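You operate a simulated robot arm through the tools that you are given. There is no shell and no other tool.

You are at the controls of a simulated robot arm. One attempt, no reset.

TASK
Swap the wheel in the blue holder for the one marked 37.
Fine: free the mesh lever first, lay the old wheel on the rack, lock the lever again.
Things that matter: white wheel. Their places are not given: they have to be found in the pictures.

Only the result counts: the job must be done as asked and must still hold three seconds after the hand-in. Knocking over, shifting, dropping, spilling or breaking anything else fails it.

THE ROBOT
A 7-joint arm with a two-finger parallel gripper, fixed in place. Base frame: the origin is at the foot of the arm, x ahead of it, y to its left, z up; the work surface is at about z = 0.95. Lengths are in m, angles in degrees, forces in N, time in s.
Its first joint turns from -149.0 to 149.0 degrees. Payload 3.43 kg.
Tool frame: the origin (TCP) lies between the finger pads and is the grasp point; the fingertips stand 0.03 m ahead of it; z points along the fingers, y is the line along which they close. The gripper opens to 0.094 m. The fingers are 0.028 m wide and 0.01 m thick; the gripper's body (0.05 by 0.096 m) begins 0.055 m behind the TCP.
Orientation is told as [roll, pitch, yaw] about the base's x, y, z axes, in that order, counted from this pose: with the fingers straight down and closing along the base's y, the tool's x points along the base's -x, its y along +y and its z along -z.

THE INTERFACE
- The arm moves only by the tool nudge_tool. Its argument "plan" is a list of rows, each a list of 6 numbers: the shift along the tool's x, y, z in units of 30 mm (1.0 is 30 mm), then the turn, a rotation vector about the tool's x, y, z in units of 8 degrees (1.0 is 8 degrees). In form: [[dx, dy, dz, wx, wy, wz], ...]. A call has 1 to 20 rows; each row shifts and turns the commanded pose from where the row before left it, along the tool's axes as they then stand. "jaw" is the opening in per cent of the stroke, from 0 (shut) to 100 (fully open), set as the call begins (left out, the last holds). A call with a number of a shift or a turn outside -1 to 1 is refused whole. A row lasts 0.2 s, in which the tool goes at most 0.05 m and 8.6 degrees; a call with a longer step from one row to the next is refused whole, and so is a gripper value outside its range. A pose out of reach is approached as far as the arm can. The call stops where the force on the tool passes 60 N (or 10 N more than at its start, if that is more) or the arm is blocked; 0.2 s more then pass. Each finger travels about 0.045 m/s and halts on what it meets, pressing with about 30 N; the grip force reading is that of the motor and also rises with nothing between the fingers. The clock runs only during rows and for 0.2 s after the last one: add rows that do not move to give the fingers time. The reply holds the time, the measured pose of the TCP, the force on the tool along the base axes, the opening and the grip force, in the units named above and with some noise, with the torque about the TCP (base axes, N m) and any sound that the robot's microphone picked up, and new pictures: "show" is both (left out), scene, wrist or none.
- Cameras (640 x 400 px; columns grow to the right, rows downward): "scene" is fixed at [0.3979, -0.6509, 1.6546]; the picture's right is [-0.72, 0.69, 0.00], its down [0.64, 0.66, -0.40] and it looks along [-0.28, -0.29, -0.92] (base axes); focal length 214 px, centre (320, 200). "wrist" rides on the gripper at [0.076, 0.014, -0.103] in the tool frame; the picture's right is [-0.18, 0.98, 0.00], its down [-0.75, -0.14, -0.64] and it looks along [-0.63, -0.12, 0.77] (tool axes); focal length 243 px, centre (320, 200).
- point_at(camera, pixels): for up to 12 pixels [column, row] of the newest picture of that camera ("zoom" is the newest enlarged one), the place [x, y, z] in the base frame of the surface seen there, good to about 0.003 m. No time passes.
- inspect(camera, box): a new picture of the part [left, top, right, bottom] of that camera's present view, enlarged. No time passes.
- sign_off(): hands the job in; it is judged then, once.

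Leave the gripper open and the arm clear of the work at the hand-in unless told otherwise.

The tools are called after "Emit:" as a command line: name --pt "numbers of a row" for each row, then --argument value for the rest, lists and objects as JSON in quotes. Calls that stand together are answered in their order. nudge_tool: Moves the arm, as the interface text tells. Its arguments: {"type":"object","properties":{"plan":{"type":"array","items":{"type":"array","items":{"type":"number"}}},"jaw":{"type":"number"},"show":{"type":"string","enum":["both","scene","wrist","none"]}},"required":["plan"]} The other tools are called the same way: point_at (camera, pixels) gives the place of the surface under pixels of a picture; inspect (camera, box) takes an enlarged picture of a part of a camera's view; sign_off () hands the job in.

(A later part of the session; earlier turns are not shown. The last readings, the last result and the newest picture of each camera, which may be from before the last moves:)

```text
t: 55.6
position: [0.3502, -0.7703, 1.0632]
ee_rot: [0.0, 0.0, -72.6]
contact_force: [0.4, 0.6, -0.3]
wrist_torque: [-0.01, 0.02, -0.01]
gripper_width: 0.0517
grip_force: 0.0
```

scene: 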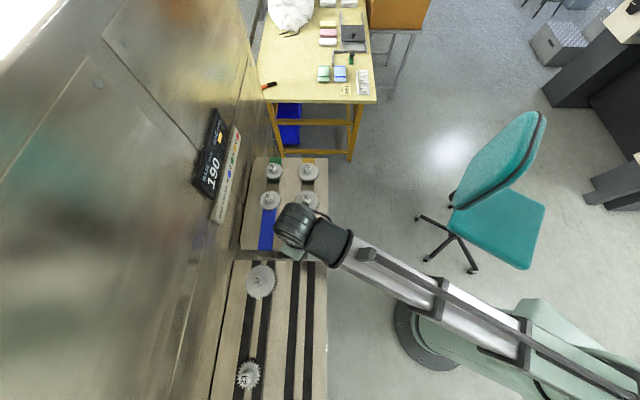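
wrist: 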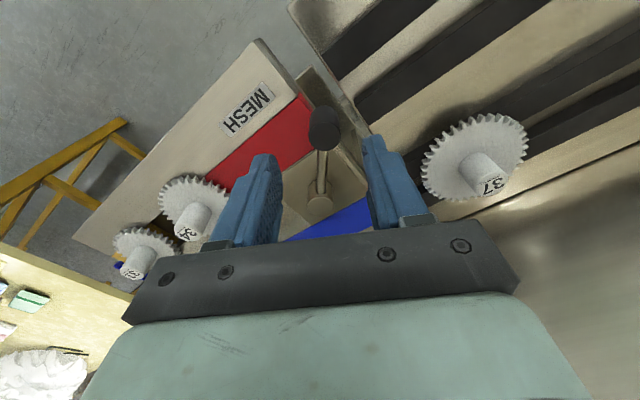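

The knob is centred between the fingers. I'll lower around it and narrow the cage.

Emit:
nudge_tool --pt "0 0 0.75 0 0 0" --pt "0 0 0.75 0 0 0" --pt "0 0 0.65 0 0 0" --pt "0 0 0 0 0 0" --jaw 55 --show "none"

Emit:
nudge_tool --pt "0 0 0 0 0 0" --pt "0 0 0 0 0 0" --jaw 34 --show "wrist"

```text
t: 56.6
position: [0.349, -0.7687, 0.9997]
ee_rot: [0.0, -0.1, -72.5]
contact_force: [-0.1, 0.0, 0.1]
wrist_torque: [0.02, -0.02, 0.01]
gripper_width: 0.0517
grip_force: 0.0
```

```text
t: 57.2
position: [0.3493, -0.7694, 0.9997]
ee_rot: [0.0, -0.1, -72.4]
contact_force: [-0.4, 0.2, 0.8]
wrist_torque: [0.02, -0.02, 0.01]
gripper_width: 0.0317
grip_force: 0.1
```

wrist: 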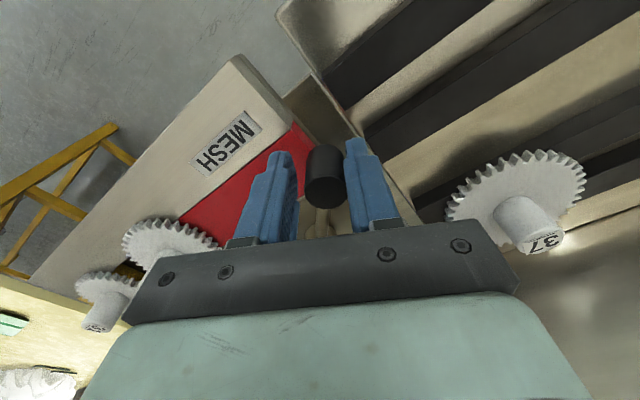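

I'll ease the lever back about 12° and read the force.

Emit:
nudge_tool --pt "0 -0.25 0 0 0 0" --pt "0 -0.25 0 0 0 0" --show "none"

Emit:
nudge_tool --pt "0 -0.25 0 0 0 0" --pt "0 0 0 0 0 0" --show "wrist"

Emit:
inspect --camera "scene" --box '[245, 150, 335, 260]'

```text
t: 57.8
position: [0.3357, -0.7738, 1.0009]
ee_rot: [0.0, 0.0, -72.4]
contact_force: [0.6, 1.7, -0.2]
wrist_torque: [0.02, -0.02, 0.0]
gripper_width: 0.0326
grip_force: 0.8
```

```text
t: 58.4
position: [0.329, -0.7779, 1.0003]
ee_rot: [0.0, 0.0, -72.4]
contact_force: [-0.1, 0.6, 0.4]
wrist_torque: [0.01, -0.02, 0.01]
gripper_width: 0.0321
grip_force: 0.1
```

wrist: 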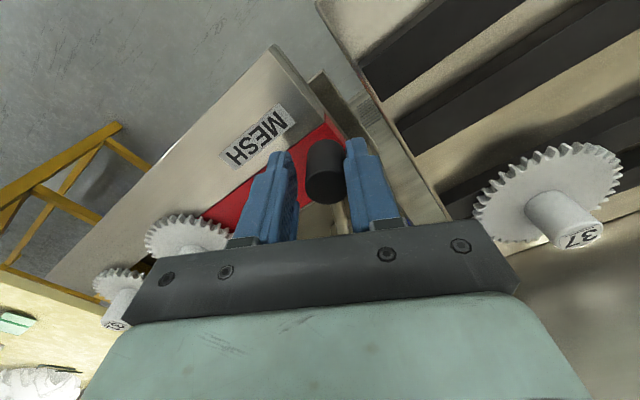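

```text
3.64 times, centred on (290, 205) of scene
```

zoom: 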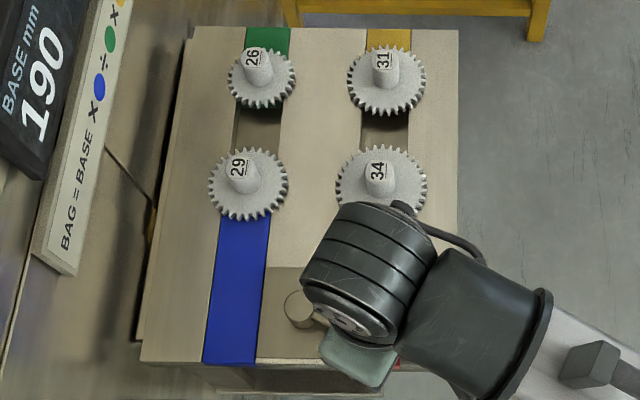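

The lever eased back freely. I'll lift off the knob, go back above wheel 29 and measure its slightly changed position.

Emit:
nudge_tool --pt "0 0.05 -0.7 0 0 0" --pt "0 0 -0.9 0 0 0" --pt "0 0 -0.9 0 0 0" --pt "0 0 -0.9 0 0 0" --pt "-0.953 -0.37 0 0 0 0" --pt "-0.953 -0.37 0 0 0 0" --pt "-0.953 -0.37 0 0 0 0" --pt "-0.953 -0.37 0 0 0 0" --pt "-0.953 -0.37 0 0 0 0" --pt "-0.953 -0.37 0 0 0 0" --pt "-0.953 -0.37 0 0 0 0" --pt "0 0 0 0 0 0" --jaw 34

Emit:
inspect --camera "wrist" --box '[250, 30, 400, 150]'

Emit:
inspect --camera "scene" --box '[245, 180, 335, 260]'

```text
t: 61.0
position: [0.3151, -0.9922, 1.101]
ee_rot: [0.0, -0.1, -72.4]
contact_force: [1.0, 0.5, 0.7]
wrist_torque: [0.03, 0.04, -0.04]
gripper_width: 0.0321
grip_force: 0.0
```

scene: 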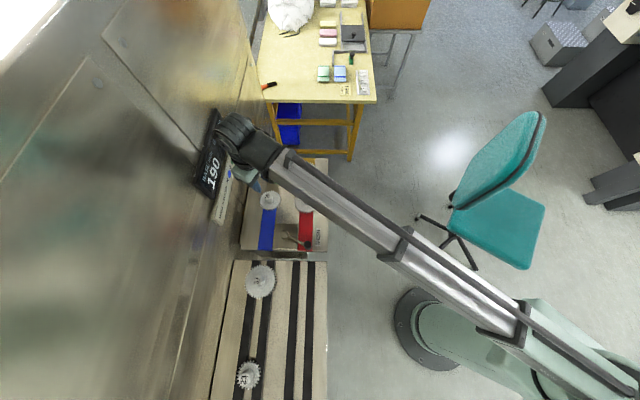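
wrist: 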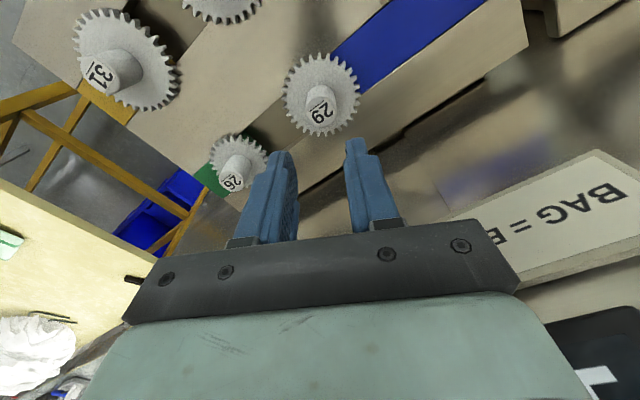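

```text
3.33 times, centred on (325, 90) of wrist
```

zoom: 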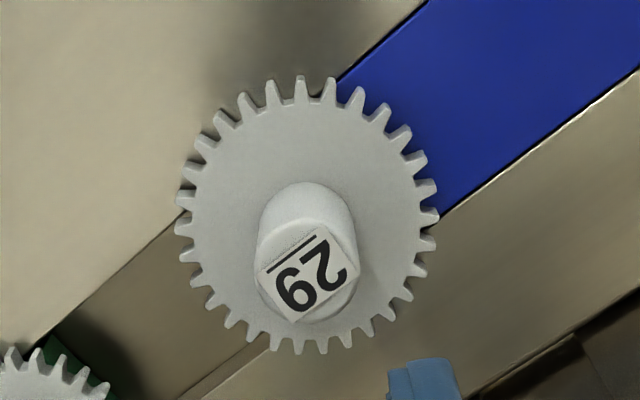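

```text
5.00 times, centred on (290, 220) of scene
```

zoom: 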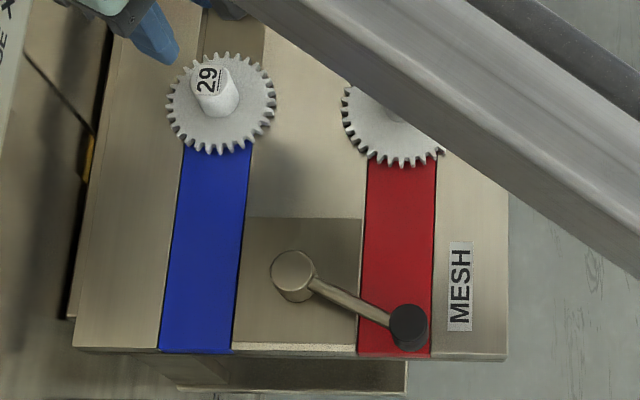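

Emit:
inspect --camera "wrist" --box '[250, 30, 400, 150]'

Emit:
point_at --camera "zoom" --pixels '[[306, 270], [257, 270], [357, 265], [305, 226], [308, 318], [183, 200], [435, 190], [301, 82], [320, 350]]'

```text
3.33 times, centred on (325, 90) of wrist
```

zoom: 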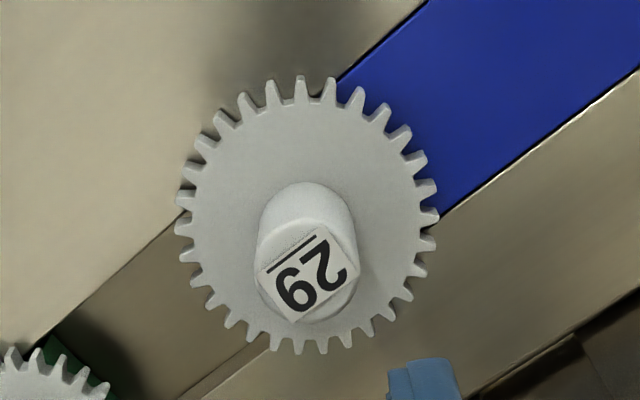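

```text
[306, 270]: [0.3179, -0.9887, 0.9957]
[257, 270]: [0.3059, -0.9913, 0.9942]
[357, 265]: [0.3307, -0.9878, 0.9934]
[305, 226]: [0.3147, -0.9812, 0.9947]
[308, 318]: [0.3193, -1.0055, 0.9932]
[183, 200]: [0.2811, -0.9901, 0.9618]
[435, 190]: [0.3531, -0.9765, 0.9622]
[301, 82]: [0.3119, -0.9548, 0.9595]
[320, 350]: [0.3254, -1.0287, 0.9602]
```

The wheel didn't move with the lever's last 14°, so the slides hold their end position. Now I'll grip and pull again with the lever eased.

Emit:
nudge_tool --pt "-0.03 0.08 0 0 0 0" --pt "0 0 0 0 0 0" --pt "0 0 0.7 0 0 0" --pt "0 0 0.75 0 0 0" --pt "0 0 0.75 0 0 0" --pt "0 0 0.75 0 0 0" --pt "0 0 0.68 0 0 0" --pt "0 0 0 0 0 0" --jaw 60 --show "wrist"

Emit:
nudge_tool --pt "0 0 0 0 0 0" --pt "0 0 0 0 0 0" --pt "0 0 0 0 0 0" --pt "0 0 0 0 0 0" --jaw 0 --show "none"

Emit:
nudge_tool --pt "0 0 -0.07 0 0 0" --show "none"

Emit:
nudge_tool --pt "0 0 -0.07 0 0 0" --show "wrist"

```text
t: 62.8
position: [0.3167, -0.9926, 0.9941]
ee_rot: [0.0, 0.0, -72.4]
contact_force: [0.1, 0.5, 0.4]
wrist_torque: [0.0, -0.01, -0.01]
gripper_width: 0.0564
grip_force: 0.0
```

wrist: 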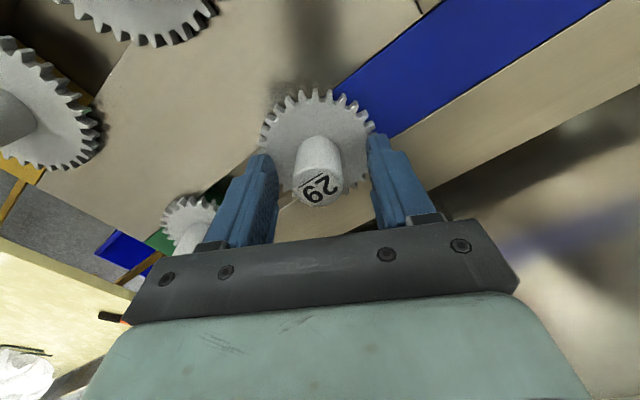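

```text
t: 63.8
position: [0.3167, -0.991, 0.9937]
ee_rot: [0.0, -0.1, -72.5]
contact_force: [-5.3, -0.6, 0.2]
wrist_torque: [-0.08, 0.27, 0.0]
gripper_width: 0.0269
grip_force: 30.3
```

```text
t: 64.2
position: [0.3163, -0.9923, 0.9945]
ee_rot: [-0.1, 0.2, -72.6]
contact_force: [-8.8, 0.4, -16.1]
wrist_torque: [-0.01, 0.5, 0.05]
gripper_width: 0.0268
grip_force: 29.8
```

```text
t: 64.6
position: [0.3168, -0.9932, 0.997]
ee_rot: [-0.2, 0.1, -72.5]
contact_force: [-12.6, 1.4, -25.9]
wrist_torque: [-0.04, 0.59, 0.02]
gripper_width: 0.0272
grip_force: 30.2
```

wrist: 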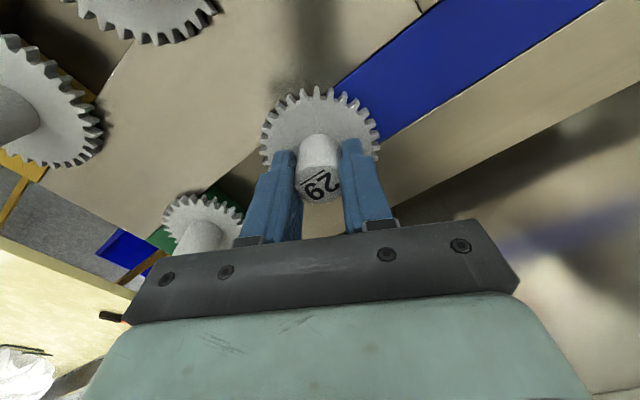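

Still held at 26 N. I'll hold this pull for about 3 s to see whether the wheel creeps or the force decays, as a tight sliding fit would.

Emit:
nudge_tool --pt "0 0 0 0 0 0" --pt "0 0 0 0 0 0" --pt "0 0 0 0 0 0" --pt "0 0 0 0 0 0" --pt "0 0 0 0 0 0" --pt "0 0 0 0 0 0" --pt "0 0 0 0 0 0" --pt "0 0 0 0 0 0" --pt "0 0 0 0 0 0" --pt "0 0 0 0 0 0" --pt "0 0 0 0 0 0" --pt "0 0 0 0 0 0" --jaw 0 --show "wrist"

Emit:
inspect --camera "wrist" --box '[250, 70, 390, 215]'

Emit:
point_at --camera "zoom" --pixels '[[200, 190], [440, 190], [315, 120], [320, 330]]'

```text
t: 67.2
position: [0.3174, -0.9932, 0.9969]
ee_rot: [-0.2, 0.0, -72.5]
contact_force: [-17.2, 3.8, -21.0]
wrist_torque: [0.02, 0.77, 0.03]
gripper_width: 0.0271
grip_force: 30.1
```

wrist: 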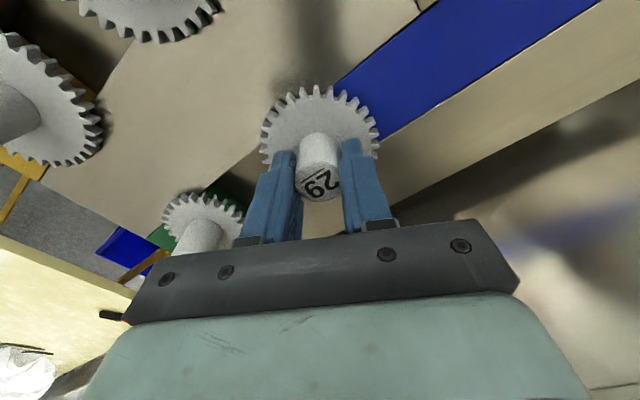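

```text
2.76 times, centred on (320, 142) of wrist
```

zoom: 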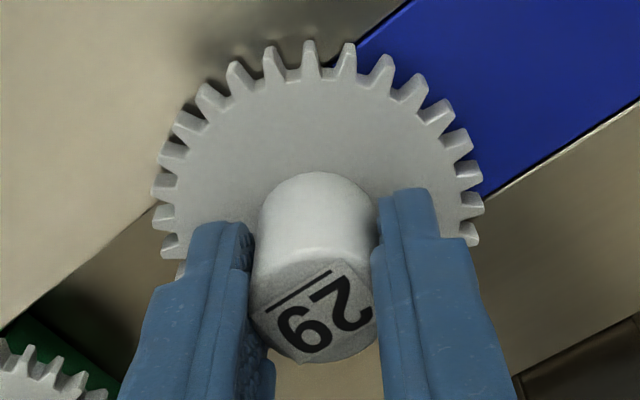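

```text
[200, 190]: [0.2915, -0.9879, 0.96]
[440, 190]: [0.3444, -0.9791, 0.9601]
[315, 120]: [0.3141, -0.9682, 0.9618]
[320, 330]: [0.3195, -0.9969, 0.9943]
```

No creep, but I notice a side load of 5–17 N and a bending torque each time I grip. A side-loaded bore can jam on its post. I'll release, regrip with a small sideways correction to null those loads, and then pull.

Emit:
nudge_tool --pt "0 0 0 0 0 0" --pt "0 -0.035 0.1 0 0 0" --pt "0 0 0 0 0 0" --jaw 45 --show "none"

Emit:
nudge_tool --pt "0 0 0 0 0 0" --pt "0 0 0 0 0 0" --pt "0 0 0 0 0 0" --jaw 0 --show "none"

```text
t: 68.0
position: [0.318, -0.9933, 0.9953]
ee_rot: [0.0, 0.0, -72.5]
contact_force: [-0.5, -0.4, 0.4]
wrist_torque: [0.0, 0.02, 0.0]
gripper_width: 0.0425
grip_force: 0.2
```

```text
t: 68.8
position: [0.317, -0.9935, 0.9934]
ee_rot: [0.0, 0.0, -72.6]
contact_force: [-5.0, -1.3, 1.1]
wrist_torque: [-0.1, 0.24, 0.04]
gripper_width: 0.0268
grip_force: 30.0
```

Emit:
nudge_tool --pt "0 -0.03 0 0 0 0" --show "none"

Emit:
nudge_tool --pt "0 -0.03 0 0 0 0" --show "none"

```text
t: 69.2
position: [0.3165, -0.9929, 0.9954]
ee_rot: [0.0, 0.0, -72.4]
contact_force: [-5.2, -0.5, 4.7]
wrist_torque: [-0.03, 0.29, 0.02]
gripper_width: 0.027
grip_force: 29.7
```

```text
t: 69.6
position: [0.3157, -0.9935, 0.9954]
ee_rot: [0.1, -0.1, -72.4]
contact_force: [-2.3, -0.6, 4.2]
wrist_torque: [-0.04, 0.11, 0.04]
gripper_width: 0.0266
grip_force: 30.2
```

Emit:
nudge_tool --pt "0 -0.02 -0.015 0 0 0" --show "none"

Emit:
nudge_tool --pt "0 0 -0.03 0 0 0" --show "none"

Emit:
nudge_tool --pt "0 0 -0.03 0 0 0" --show "none"

Emit:
nudge_tool --pt "0 0 -0.03 0 0 0" --show "none"

```text
t: 70.0
position: [0.316, -0.9935, 0.9936]
ee_rot: [0.1, 0.0, -72.4]
contact_force: [4.4, 0.7, 0.3]
wrist_torque: [-0.01, -0.19, 0.03]
gripper_width: 0.0267
grip_force: 30.0
```

```text
t: 70.4
position: [0.3165, -0.9933, 0.994]
ee_rot: [0.0, -0.1, -72.3]
contact_force: [6.1, -0.9, -8.0]
wrist_torque: [-0.07, -0.3, 0.05]
gripper_width: 0.0267
grip_force: 29.6
```

```text
t: 70.8
position: [0.3153, -0.9941, 0.9942]
ee_rot: [-0.1, 0.1, -72.4]
contact_force: [6.4, -1.9, -18.2]
wrist_torque: [-0.16, -0.4, 0.03]
gripper_width: 0.0267
grip_force: 29.9
```

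```text
t: 71.2
position: [0.3157, -0.9936, 0.9955]
ee_rot: [-0.1, 0.1, -72.4]
contact_force: [5.0, -0.7, -24.4]
wrist_torque: [-0.08, -0.34, 0.09]
gripper_width: 0.0271
grip_force: 29.5
```

Even with the side load nulled and reversed, it holds at 24 N, so jamming isn't the cause. Next I'll test push-and-turn: regrip, press down about 10 N, and twist both ways while watching the label.

Emit:
nudge_tool --pt "0 0 0 0 0 0" --pt "0 0.02 0.09 0 0 0" --pt "0 0 0 0 0 0" --jaw 45 --show "none"

Emit:
nudge_tool --pt "0 0 0 0 0 0" --pt "0 0 0 0 0 0" --pt "0 0 0 0 0 0" --pt "0 0 0.06 0 0 0" --jaw 0 --show "none"

Emit:
nudge_tool --pt "0 0 0 0 0 -0.5" --pt "0 0 0 0 0 -0.5" --pt "0 0 0 0 0 -0.5" --show "wrist"

Emit:
inspect --camera "wrist" --box '[250, 70, 390, 215]'

```text
t: 72.0
position: [0.3161, -0.9932, 0.9954]
ee_rot: [0.0, 0.0, -72.4]
contact_force: [-0.1, 0.1, 0.1]
wrist_torque: [0.03, -0.02, 0.01]
gripper_width: 0.0424
grip_force: 0.0
```

```text
t: 73.0
position: [0.3167, -0.9925, 0.9935]
ee_rot: [-0.1, -0.1, -72.3]
contact_force: [3.2, 0.6, 13.0]
wrist_torque: [0.05, -0.22, 0.07]
gripper_width: 0.0267
grip_force: 29.6
```

```text
t: 73.8
position: [0.3155, -0.993, 0.993]
ee_rot: [0.0, -0.1, -60.3]
contact_force: [4.9, 0.1, 5.7]
wrist_torque: [-0.04, -0.19, -0.35]
gripper_width: 0.0265
grip_force: 30.2
```

wrist: 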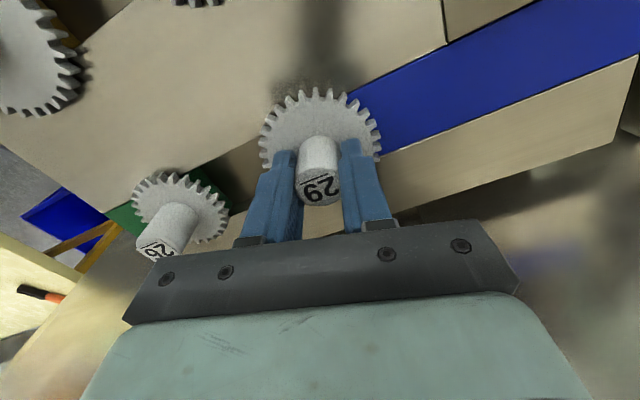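

```text
2.76 times, centred on (320, 142) of wrist
```

zoom: 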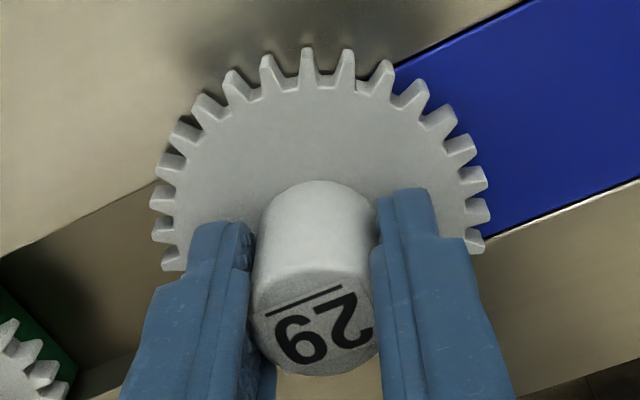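

Under a light press, counter-clockwise doesn't turn it either. I'll try clockwise, first under the light press and then under a light pull.

Emit:
nudge_tool --pt "0 0 0.03 0 0 0.5" --pt "0 0 0 0 0 1" --pt "0 0 0 0 0 1" --show "none"

Emit:
nudge_tool --pt "0 0 -0.13 0 0 0" --show "none"

Emit:
nudge_tool --pt "0 0 0 0 0 0.6" --pt "0 0 0 0 0 0.6" --show "none"

Emit:
nudge_tool --pt "0 0 -0.03 0 0 -1" --pt "0 0 0 0 0 -1" --pt "0 0 0 0 0 -0.5" --show "wrist"

Emit:
inspect --camera "wrist" --box '[250, 70, 390, 215]'

```text
t: 74.6
position: [0.3162, -0.9917, 0.9914]
ee_rot: [0.0, 0.0, -80.6]
contact_force: [3.0, 1.9, 0.5]
wrist_torque: [0.08, -0.1, 0.16]
gripper_width: 0.0268
grip_force: 30.2
```

```text
t: 75.0
position: [0.3154, -0.9927, 0.9932]
ee_rot: [0.1, 0.2, -80.5]
contact_force: [2.7, 1.4, -26.2]
wrist_torque: [-0.02, -0.37, -0.06]
gripper_width: 0.027
grip_force: 29.8
```

```text
t: 75.6
position: [0.3168, -0.994, 0.9953]
ee_rot: [0.0, 0.1, -90.1]
contact_force: [1.1, 3.1, -13.6]
wrist_torque: [0.02, -0.05, 0.18]
gripper_width: 0.0267
grip_force: 30.3
```

```text
t: 76.4
position: [0.3158, -0.9928, 0.997]
ee_rot: [0.0, -0.1, -69.9]
contact_force: [5.5, -2.8, 2.7]
wrist_torque: [-0.08, -0.28, -0.17]
gripper_width: 0.0266
grip_force: 30.0
```

wrist: 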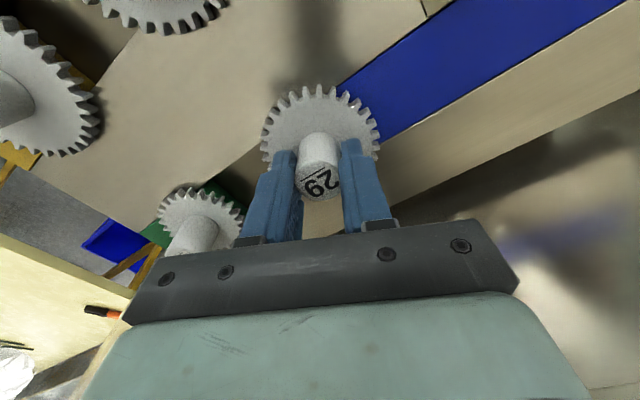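

```text
2.76 times, centred on (320, 142) of wrist
```

zoom: 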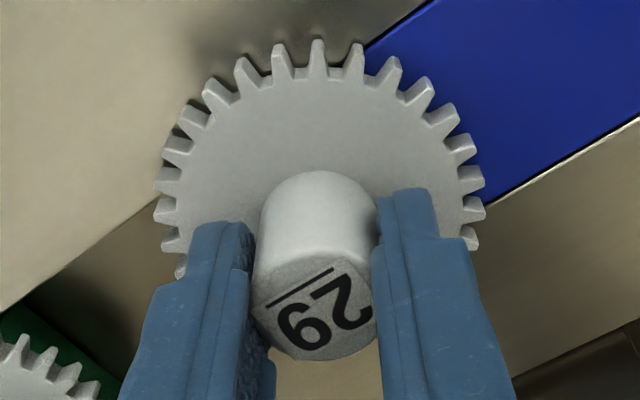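

The wheel is rigid in every direction, as if squeezed. The slide end, where the blue strip begins about 21 mm from the wheel axis, may be pinching it. I'll test that by bringing the lever to a middle position so the slide leaves its end stop. I'll release, rise and go over to the knob.

Emit:
nudge_tool --pt "0 0 0 0 0 0" --pt "0 0 0 0 0 0" --pt "0 0 0 0 0 0" --pt "0 0 -0.8 0 0 0" --pt "0 0 -0.8 0 0 0" --pt "0 0 -0.7 0 0 0" --pt "0.945 0.423 0 0 0 0" --pt "0.945 0.423 0 0 0 0" --pt "0.945 0.423 0 0 0 0" --pt "0.945 0.423 0 0 0 0" --pt "0.945 0.423 0 0 0 0" --pt "0.945 0.423 0 0 0 0" --pt "0.945 0.423 0 0 0 0" --pt "0 0 0 0 0 0" --jaw 55

Emit:
point_at --camera "wrist" --pixels '[[320, 140], [325, 150]]'

```text
t: 79.4
position: [0.3322, -0.7752, 1.0665]
ee_rot: [0.0, 0.0, -70.1]
contact_force: [0.4, 0.1, -0.2]
wrist_torque: [-0.01, -0.01, 0.02]
gripper_width: 0.0515
grip_force: 0.0
```

scene: 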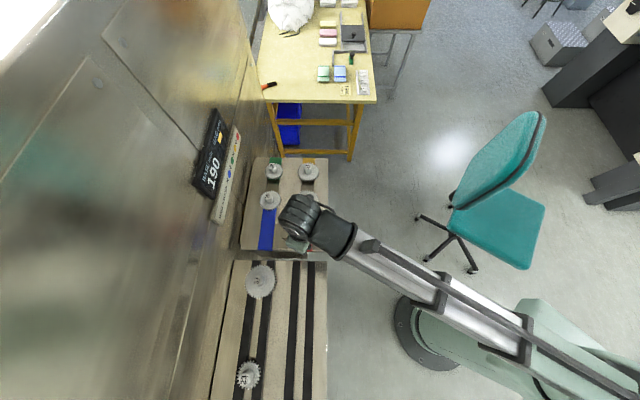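
wrist: 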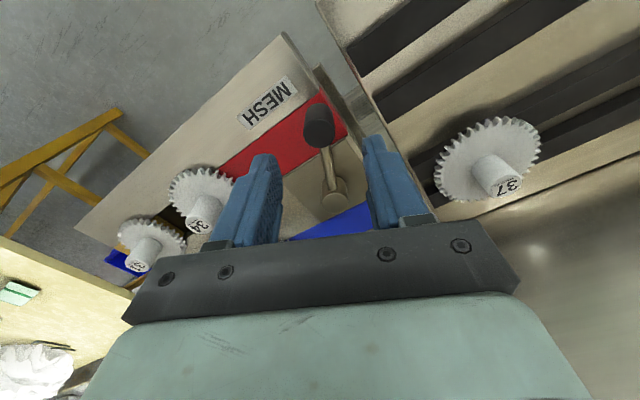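

```text
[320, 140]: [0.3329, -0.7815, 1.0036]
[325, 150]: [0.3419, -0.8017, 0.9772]
```

The knob is at about (0.329,-0.778), lever at about 110°. I'll lower and cage it, then swing back in 8° steps while watching wheel 29.

Emit:
nudge_tool --pt "0 -0.05 0.75 0 0 0" --pt "0 0 0.75 0 0 0" --pt "0 0 0.7 0 0 0" --pt "0 0 0 0 0 0" --jaw 55 --show "none"

Emit:
nudge_tool --pt "0 0 0 0 0 0" --pt "0 0 0 0 0 0" --pt "-0.03 -0.4 0 0 0 -1" --pt "0 0 0 0 0 0" --jaw 34 --show "scene"

Emit:
inspect --camera "scene" --box '[245, 160, 335, 240]'

```text
t: 80.4
position: [0.3315, -0.7755, 1.0003]
ee_rot: [-0.1, 0.0, -70.1]
contact_force: [0.0, -0.1, 0.5]
wrist_torque: [0.01, 0.0, 0.0]
gripper_width: 0.0518
grip_force: 0.0
```

```text
t: 81.4
position: [0.3196, -0.7802, 1.0014]
ee_rot: [0.0, 0.0, -62.0]
contact_force: [0.3, 0.2, -0.1]
wrist_torque: [0.02, 0.0, 0.01]
gripper_width: 0.0323
grip_force: 0.5
```

scene: 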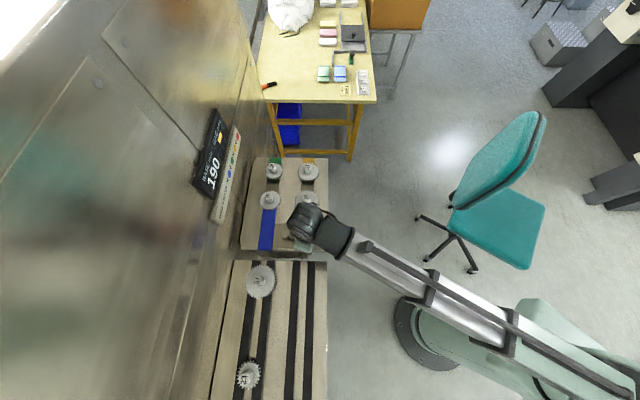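

```text
5.00 times, centred on (290, 200) of scene
```

zoom: 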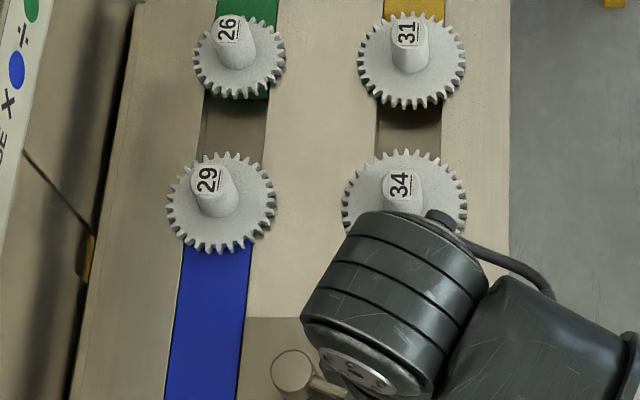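

Wheel 29 hasn't moved yet with the lever at about 118°. I'll swing further back.

Emit:
nudge_tool --pt "-0.03 -0.4 0 0 0 -1" --pt "0 0 0 0 0 0" --jaw 34 --show "none"

Emit:
inspect --camera "scene" --box '[245, 160, 335, 240]'

Emit:
nudge_tool --pt "-0.03 -0.4 0 0 0 -1" --pt "0 0 0 0 0 0" --jaw 34 --show "none"

Emit:
inspect --camera "scene" --box '[245, 160, 335, 240]'

```text
t: 82.0
position: [0.309, -0.7882, 1.0011]
ee_rot: [0.0, 0.0, -54.0]
contact_force: [0.8, 0.7, 0.5]
wrist_torque: [0.0, -0.02, 0.02]
gripper_width: 0.0322
grip_force: 0.4
```

```text
5.00 times, centred on (290, 200) of scene
```

zoom: 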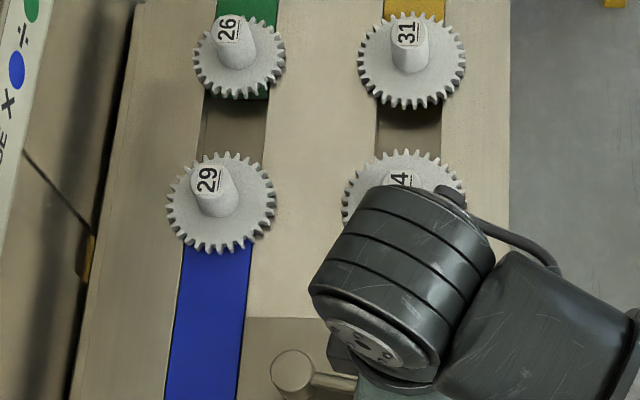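

```text
t: 82.6
position: [0.3, -0.7946, 1.0013]
ee_rot: [0.0, 0.0, -45.9]
contact_force: [0.7, 1.5, 0.9]
wrist_torque: [0.03, 0.01, 0.01]
gripper_width: 0.032
grip_force: 0.2
```

```text
5.00 times, centred on (290, 200) of scene
```

zoom: 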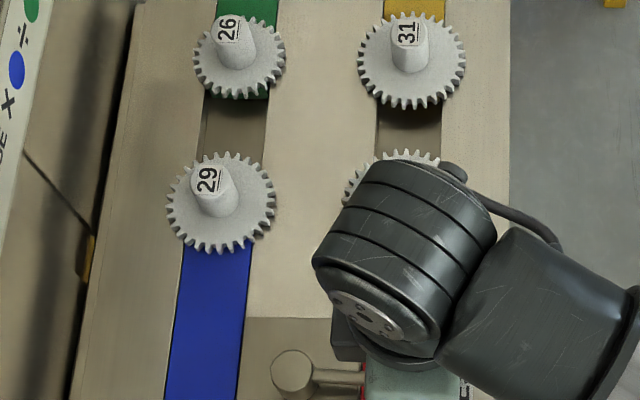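

The slide stays put even with the lever at mid-travel (about 134°), so the mechanism is in a latched "free" state until the lever is locked again. The wheel is therefore not pinched by the lever. I'll return the lever to its free end stop before trying other ways of loosening the wheel.

Emit:
nudge_tool --pt "0 0.33 0 0 0 0" --pt "-0.03 0.4 0 0 0 1" --pt "-0.03 0.4 0 0 0 1" --pt "-0.03 0.4 0 0 0 1" --pt "-0.03 0.4 0 0 0 1" --pt "0 0 0 0 0 0" --jaw 34 --show "wrist"

Emit:
nudge_tool --pt "-0.03 0.3 0 0 0 0.75" --pt "0 0 0 0 0 0" --jaw 34 --show "wrist"

```text
t: 84.0
position: [0.3485, -0.7663, 0.9993]
ee_rot: [-0.1, 0.0, -78.0]
contact_force: [-0.3, -0.5, 0.1]
wrist_torque: [0.01, -0.01, 0.01]
gripper_width: 0.0321
grip_force: 0.2
```

wrist: 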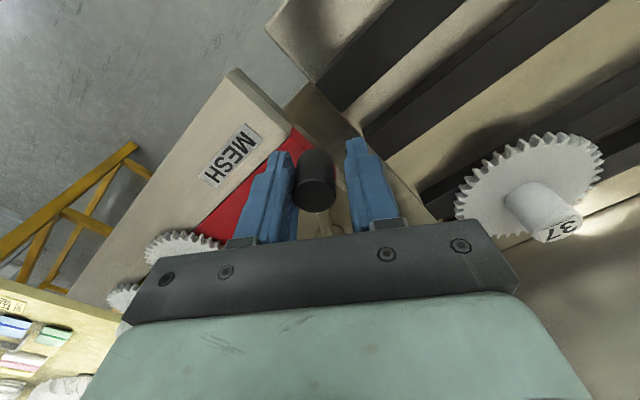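

```text
t: 84.6
position: [0.3581, -0.7661, 0.999]
ee_rot: [0.0, -0.1, -84.0]
contact_force: [-5.4, -1.2, 2.8]
wrist_torque: [-0.03, 0.02, -0.04]
gripper_width: 0.0352
grip_force: 2.3
```

wrist: 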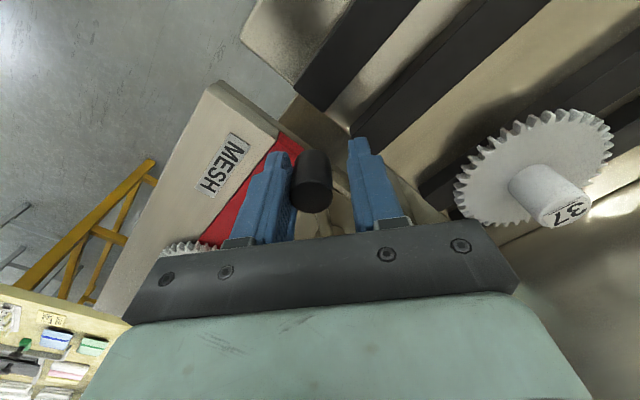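

The lever is back at its free stop. I'll leave the knob and look at wheel 29 from a low angle with the tool tilted, to see what's around and under the disc.

Emit:
nudge_tool --pt "0 -0.15 0 0 0 0" --pt "0 0 -0.9 0 0 0" --pt "0 0 -0.9 0 0 0" --pt "0 0 -0.9 0 0 0" --pt "-0.92 -0.22 0 0 0 0" --pt "-0.92 -0.22 0 0 0 0" --pt "-0.92 -0.22 0 0 0 0" --pt "-0.92 -0.22 0 0 0 0" --pt "-0.92 -0.22 0 0 0 0" --pt "-0.92 -0.22 0 0 0 -0.75" --pt "0 0 0 0 -1 -0.75" --pt "0 0 0 0 -1 0" --pt "0 0 0 0 -1 0" --pt "0 0 0 0 -1 0" --pt "0 0 0 0 0 0" --jaw 34

Emit:
inspect --camera "wrist" --box '[200, 40, 460, 200]'

```text
refused: row 11 steps farther than a row can; nothing moved
```

```text
2.46 times, centred on (330, 120) of wrist
```

zoom: 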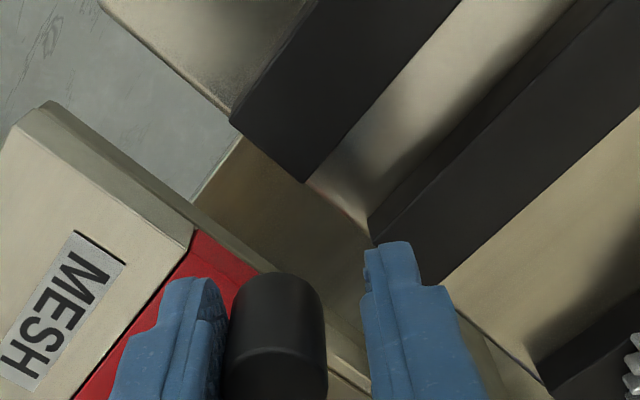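

The call was refused because one row combined too large a turn. I'll send it again with the turns split.

Emit:
nudge_tool --pt "0 -0.15 0 0 0 0" --pt "0 0 -0.9 0 0 0" --pt "0 0 -0.9 0 0 0" --pt "0 0 -0.9 0 0 0" --pt "-0.92 -0.22 0 0 0 0" --pt "-0.92 -0.22 0 0 0 0" --pt "-0.92 -0.22 0 0 0 0" --pt "-0.92 -0.22 0 0 0 0" --pt "-0.92 -0.22 0 0 0 0" --pt "-0.92 -0.22 0 0 0 -0.75" --pt "0 0 0 0 0 -0.75" --pt "0 0 0 0 -1 0" --pt "0 0 0 0 -1 0" --pt "0 0 0 0 -1 0" --pt "0 0 0 0 -1 0" --pt "0 0 0 0 0 0" --jaw 34

Emit:
inspect --camera "wrist" --box '[200, 40, 460, 200]'

```text
t: 88.0
position: [0.332, -0.9356, 1.0803]
ee_rot: [0.0, -32.1, -71.9]
contact_force: [0.5, 0.2, -0.6]
wrist_torque: [0.02, 0.02, 0.04]
gripper_width: 0.0318
grip_force: 0.1
```

scene: 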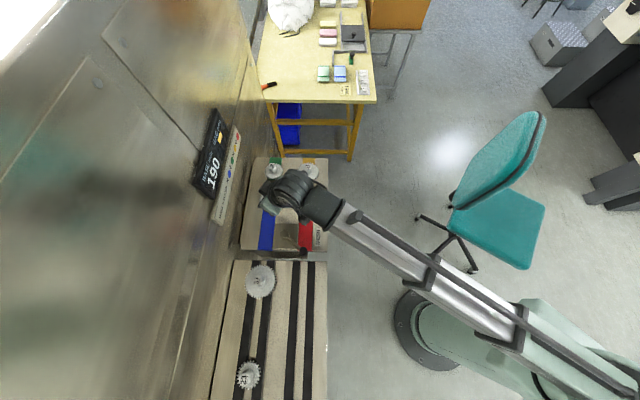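
wrist: 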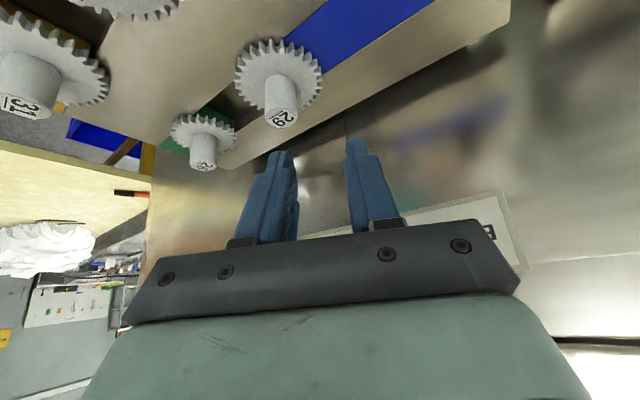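

```text
2.46 times, centred on (330, 120) of wrist
```

zoom: 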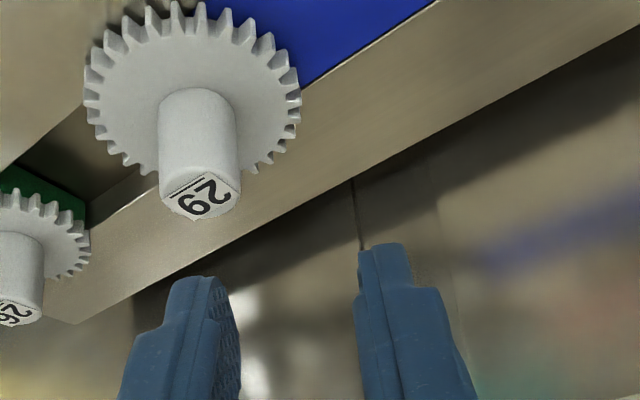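

Emit:
inspect --camera "wrist" --box '[225, 30, 335, 135]'

Emit:
inspect --camera "wrist" --box '[220, 130, 420, 260]'

```text
3.81 times, centred on (280, 82) of wrist
```

zoom: 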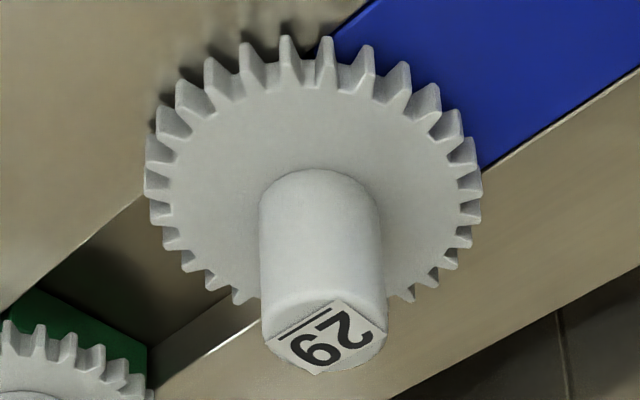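

```text
3.08 times, centred on (320, 195) of wrist
```

zoom: 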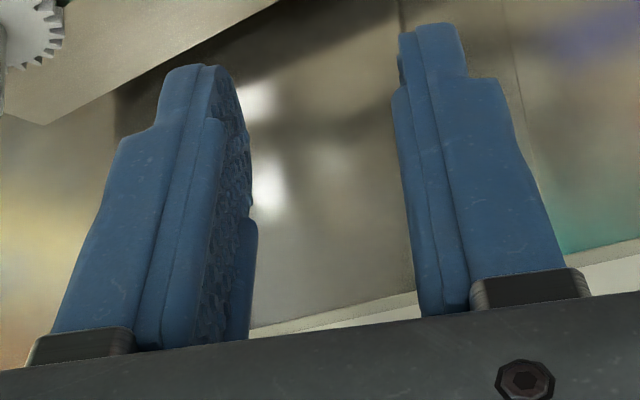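

The low view shows a plain cylindrical hub on a flat disc, with no clip, nut or pin. I'll go back upright over the hub, grip, and rock it gently by tilting in the closing plane, since a stuck fit may let go when rocked.

Emit:
nudge_tool --pt "0 0 0 0 1 0" --pt "0 0 0 0 1 0" --pt "0 0 0 0 1 0" --pt "0 0 0 0 1 0" --pt "-0.825 -0.53 0 0 0 0" --pt "-0.825 -0.53 0 0 0 0" --pt "0 0 0.7 0 0 0" --pt "0 0 0.75 0 0 0" --pt "0 0 0.75 0 0 0" --pt "0 0 0.68 0 0 0" --pt "0 0 0 0 0 0" --jaw 60 --show "wrist"

```text
t: 90.4
position: [0.3166, -0.9924, 0.9927]
ee_rot: [0.1, 0.0, -72.0]
contact_force: [-0.7, 1.3, 0.0]
wrist_torque: [-0.01, -0.02, -0.02]
gripper_width: 0.0565
grip_force: 0.1
```

wrist: 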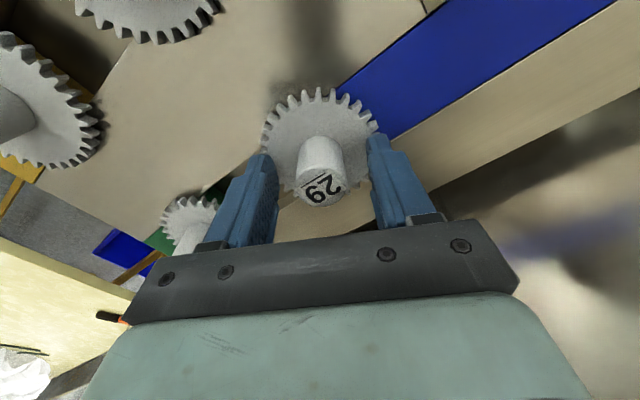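

I'll close on the hub, take a light pull, then rock ±3° about the tool's x axis.

Emit:
nudge_tool --pt "0 0 0 0 0 0" --pt "0 0 0 0 0 0" --pt "0 0 0 0 0 0" --pt "0 0 0 0 0 0" --pt "0 0 -0.05 0 0 0" --jaw 0 --show "none"

Emit:
nudge_tool --pt "0 0 0 0.2 0 0" --pt "0 0 0 0.2 0 0" --show "none"

Emit:
nudge_tool --pt "0 0 0 -0.4 0 0" --pt "0 0 0 -0.4 0 0" --show "none"

Emit:
nudge_tool --pt "0 0 0 0.4 0 0" --pt "0 0 -0.04 0 0 0" --show "wrist"

```text
t: 91.6
position: [0.3162, -0.9922, 0.9928]
ee_rot: [0.0, 0.0, -71.9]
contact_force: [0.4, 1.8, -10.7]
wrist_torque: [0.05, -0.11, 0.06]
gripper_width: 0.0268
grip_force: 29.6
```

```text
t: 92.2
position: [0.3164, -0.9933, 0.9942]
ee_rot: [-3.2, 0.1, -72.0]
contact_force: [2.2, 2.7, -19.1]
wrist_torque: [0.26, -0.96, 0.09]
gripper_width: 0.0279
grip_force: 29.7
```

```text
t: 92.8
position: [0.3154, -0.9938, 0.9956]
ee_rot: [3.0, 0.0, -72.1]
contact_force: [-5.4, 3.4, -15.4]
wrist_torque: [-0.03, 1.04, 0.03]
gripper_width: 0.0276
grip_force: 30.2
```

```text
t: 93.4
position: [0.3169, -0.9937, 0.9961]
ee_rot: [0.0, 0.0, -72.0]
contact_force: [-5.1, 2.1, -17.5]
wrist_torque: [0.08, 0.31, 0.1]
gripper_width: 0.0269
grip_force: 30.1
```

wrist: 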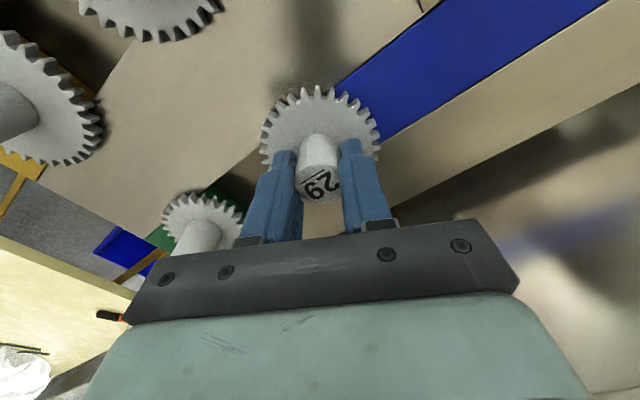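

Rocking at ±1 N·m doesn't loosen it either. The hub grip limits torque to about 0.3 N·m. I'll take hold of the toothed rim instead (OD 77 mm fits the jaws), which allows about three times the torque, and test the twist.

Emit:
nudge_tool --pt "0 0 0 0 0 0" --pt "0 0 0 0 0 0" --pt "0 0 0 0 0 0" --pt "0 0 0 0 0 0" --pt "0 0 0 0 0 0" --pt "0 0 0.32 0 0 0" --pt "0 0 0 0 0 0" --jaw 100 --show "wrist"

Emit:
nudge_tool --pt "0 0 0 0 0 0" --pt "0 0 0 0 0 0" --pt "0 0 0 0 0 0" --jaw 70 --show "wrist"

```text
t: 95.0
position: [0.3172, -0.9925, 0.9858]
ee_rot: [0.0, 0.0, -71.9]
contact_force: [0.0, -1.1, -0.4]
wrist_torque: [0.0, 0.02, 0.01]
gripper_width: 0.0938
grip_force: 0.0
```

wrist: 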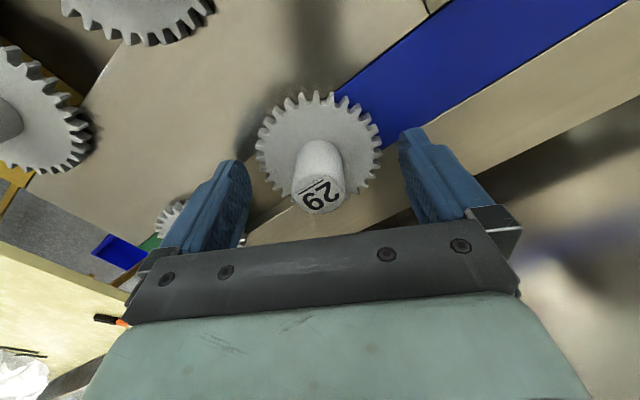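

```text
t: 95.8
position: [0.3158, -0.9938, 0.9866]
ee_rot: [0.0, 0.0, -72.0]
contact_force: [-1.4, -0.7, -0.9]
wrist_torque: [-0.03, 0.05, -0.02]
gripper_width: 0.0711
grip_force: 30.2
```

wrist: 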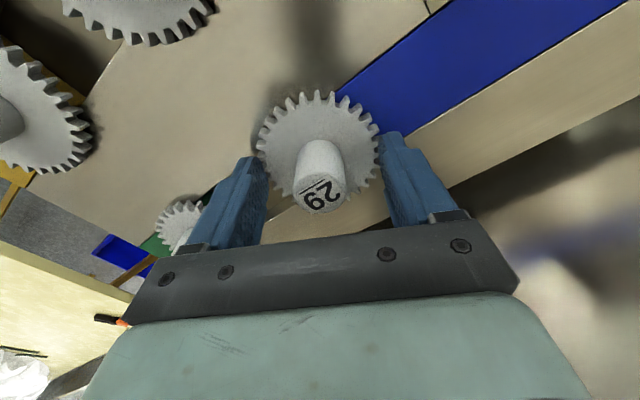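

The rim is held (71 mm, 30 N, no side force). I'll twist counter-clockwise from above in small steps and watch torque.

Emit:
nudge_tool --pt "0 0 0 0 0 -0.4" --jaw 0 --show "none"

Emit:
nudge_tool --pt "0 0 0 0 0 -0.4" --show "none"

Emit:
nudge_tool --pt "0 0 0 0 0 -0.4" --show "wrist"

```text
t: 96.2
position: [0.3159, -0.9928, 0.9872]
ee_rot: [0.0, 0.0, -68.9]
contact_force: [-2.7, 0.8, 2.6]
wrist_torque: [0.04, 0.08, -1.13]
gripper_width: 0.0705
grip_force: 30.2
```

```text
t: 96.6
position: [0.3167, -0.9929, 0.9867]
ee_rot: [0.0, -0.1, -65.6]
contact_force: [-3.0, 1.2, 1.0]
wrist_torque: [-0.02, 0.08, -1.35]
gripper_width: 0.0708
grip_force: 30.8
```

```text
t: 97.0
position: [0.3173, -0.992, 0.987]
ee_rot: [0.0, -0.1, -62.5]
contact_force: [-2.7, 0.1, 2.1]
wrist_torque: [0.01, 0.09, -0.97]
gripper_width: 0.071
grip_force: 29.9
```

wrist: 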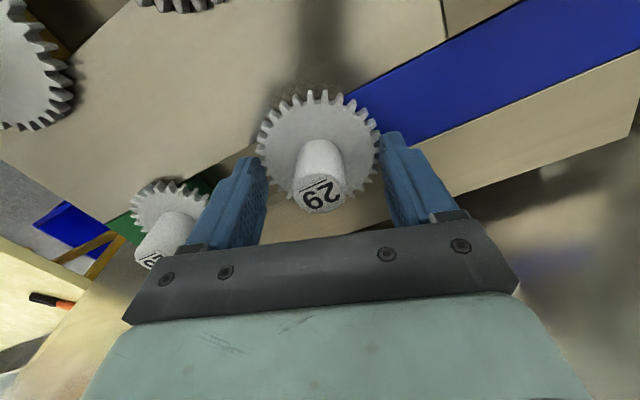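

1.35 N·m counter-clockwise doesn't turn it. I'll test clockwise once with the same rim hold.

Emit:
nudge_tool --pt "0 0 0 0 0 0.6" --pt "0 0 0 0 0 0.6" --jaw 0 --show "none"

Emit:
nudge_tool --pt "0 0 0 0 0 0.5" --pt "0 0 0 0 0 0.3" --show "wrist"

Emit:
inspect --camera "wrist" --box '[245, 70, 395, 220]'

```text
t: 97.6
position: [0.3169, -0.9931, 0.9866]
ee_rot: [0.0, 0.0, -72.0]
contact_force: [-3.1, -2.9, -2.6]
wrist_torque: [-0.13, 0.13, 0.61]
gripper_width: 0.0709
grip_force: 30.1
```

```text
t: 98.2
position: [0.3159, -0.9915, 0.9875]
ee_rot: [-0.1, 0.1, -78.4]
contact_force: [-2.7, -2.2, -1.5]
wrist_torque: [-0.07, 0.12, 1.17]
gripper_width: 0.0711
grip_force: 29.9
```

wrist: 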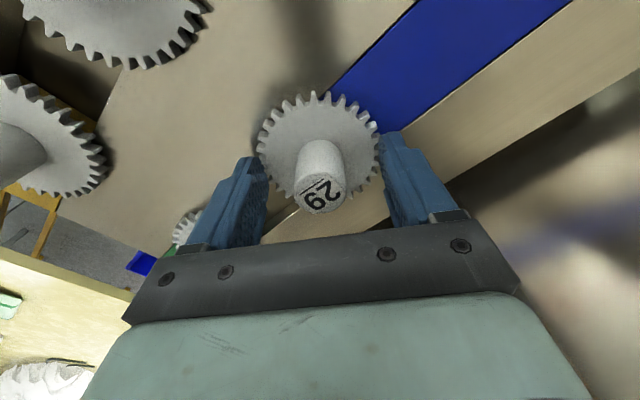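

```text
2.67 times, centred on (320, 145) of wrist
```

zoom: 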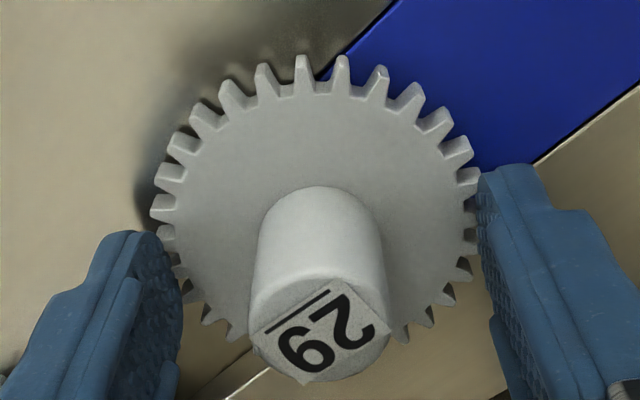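

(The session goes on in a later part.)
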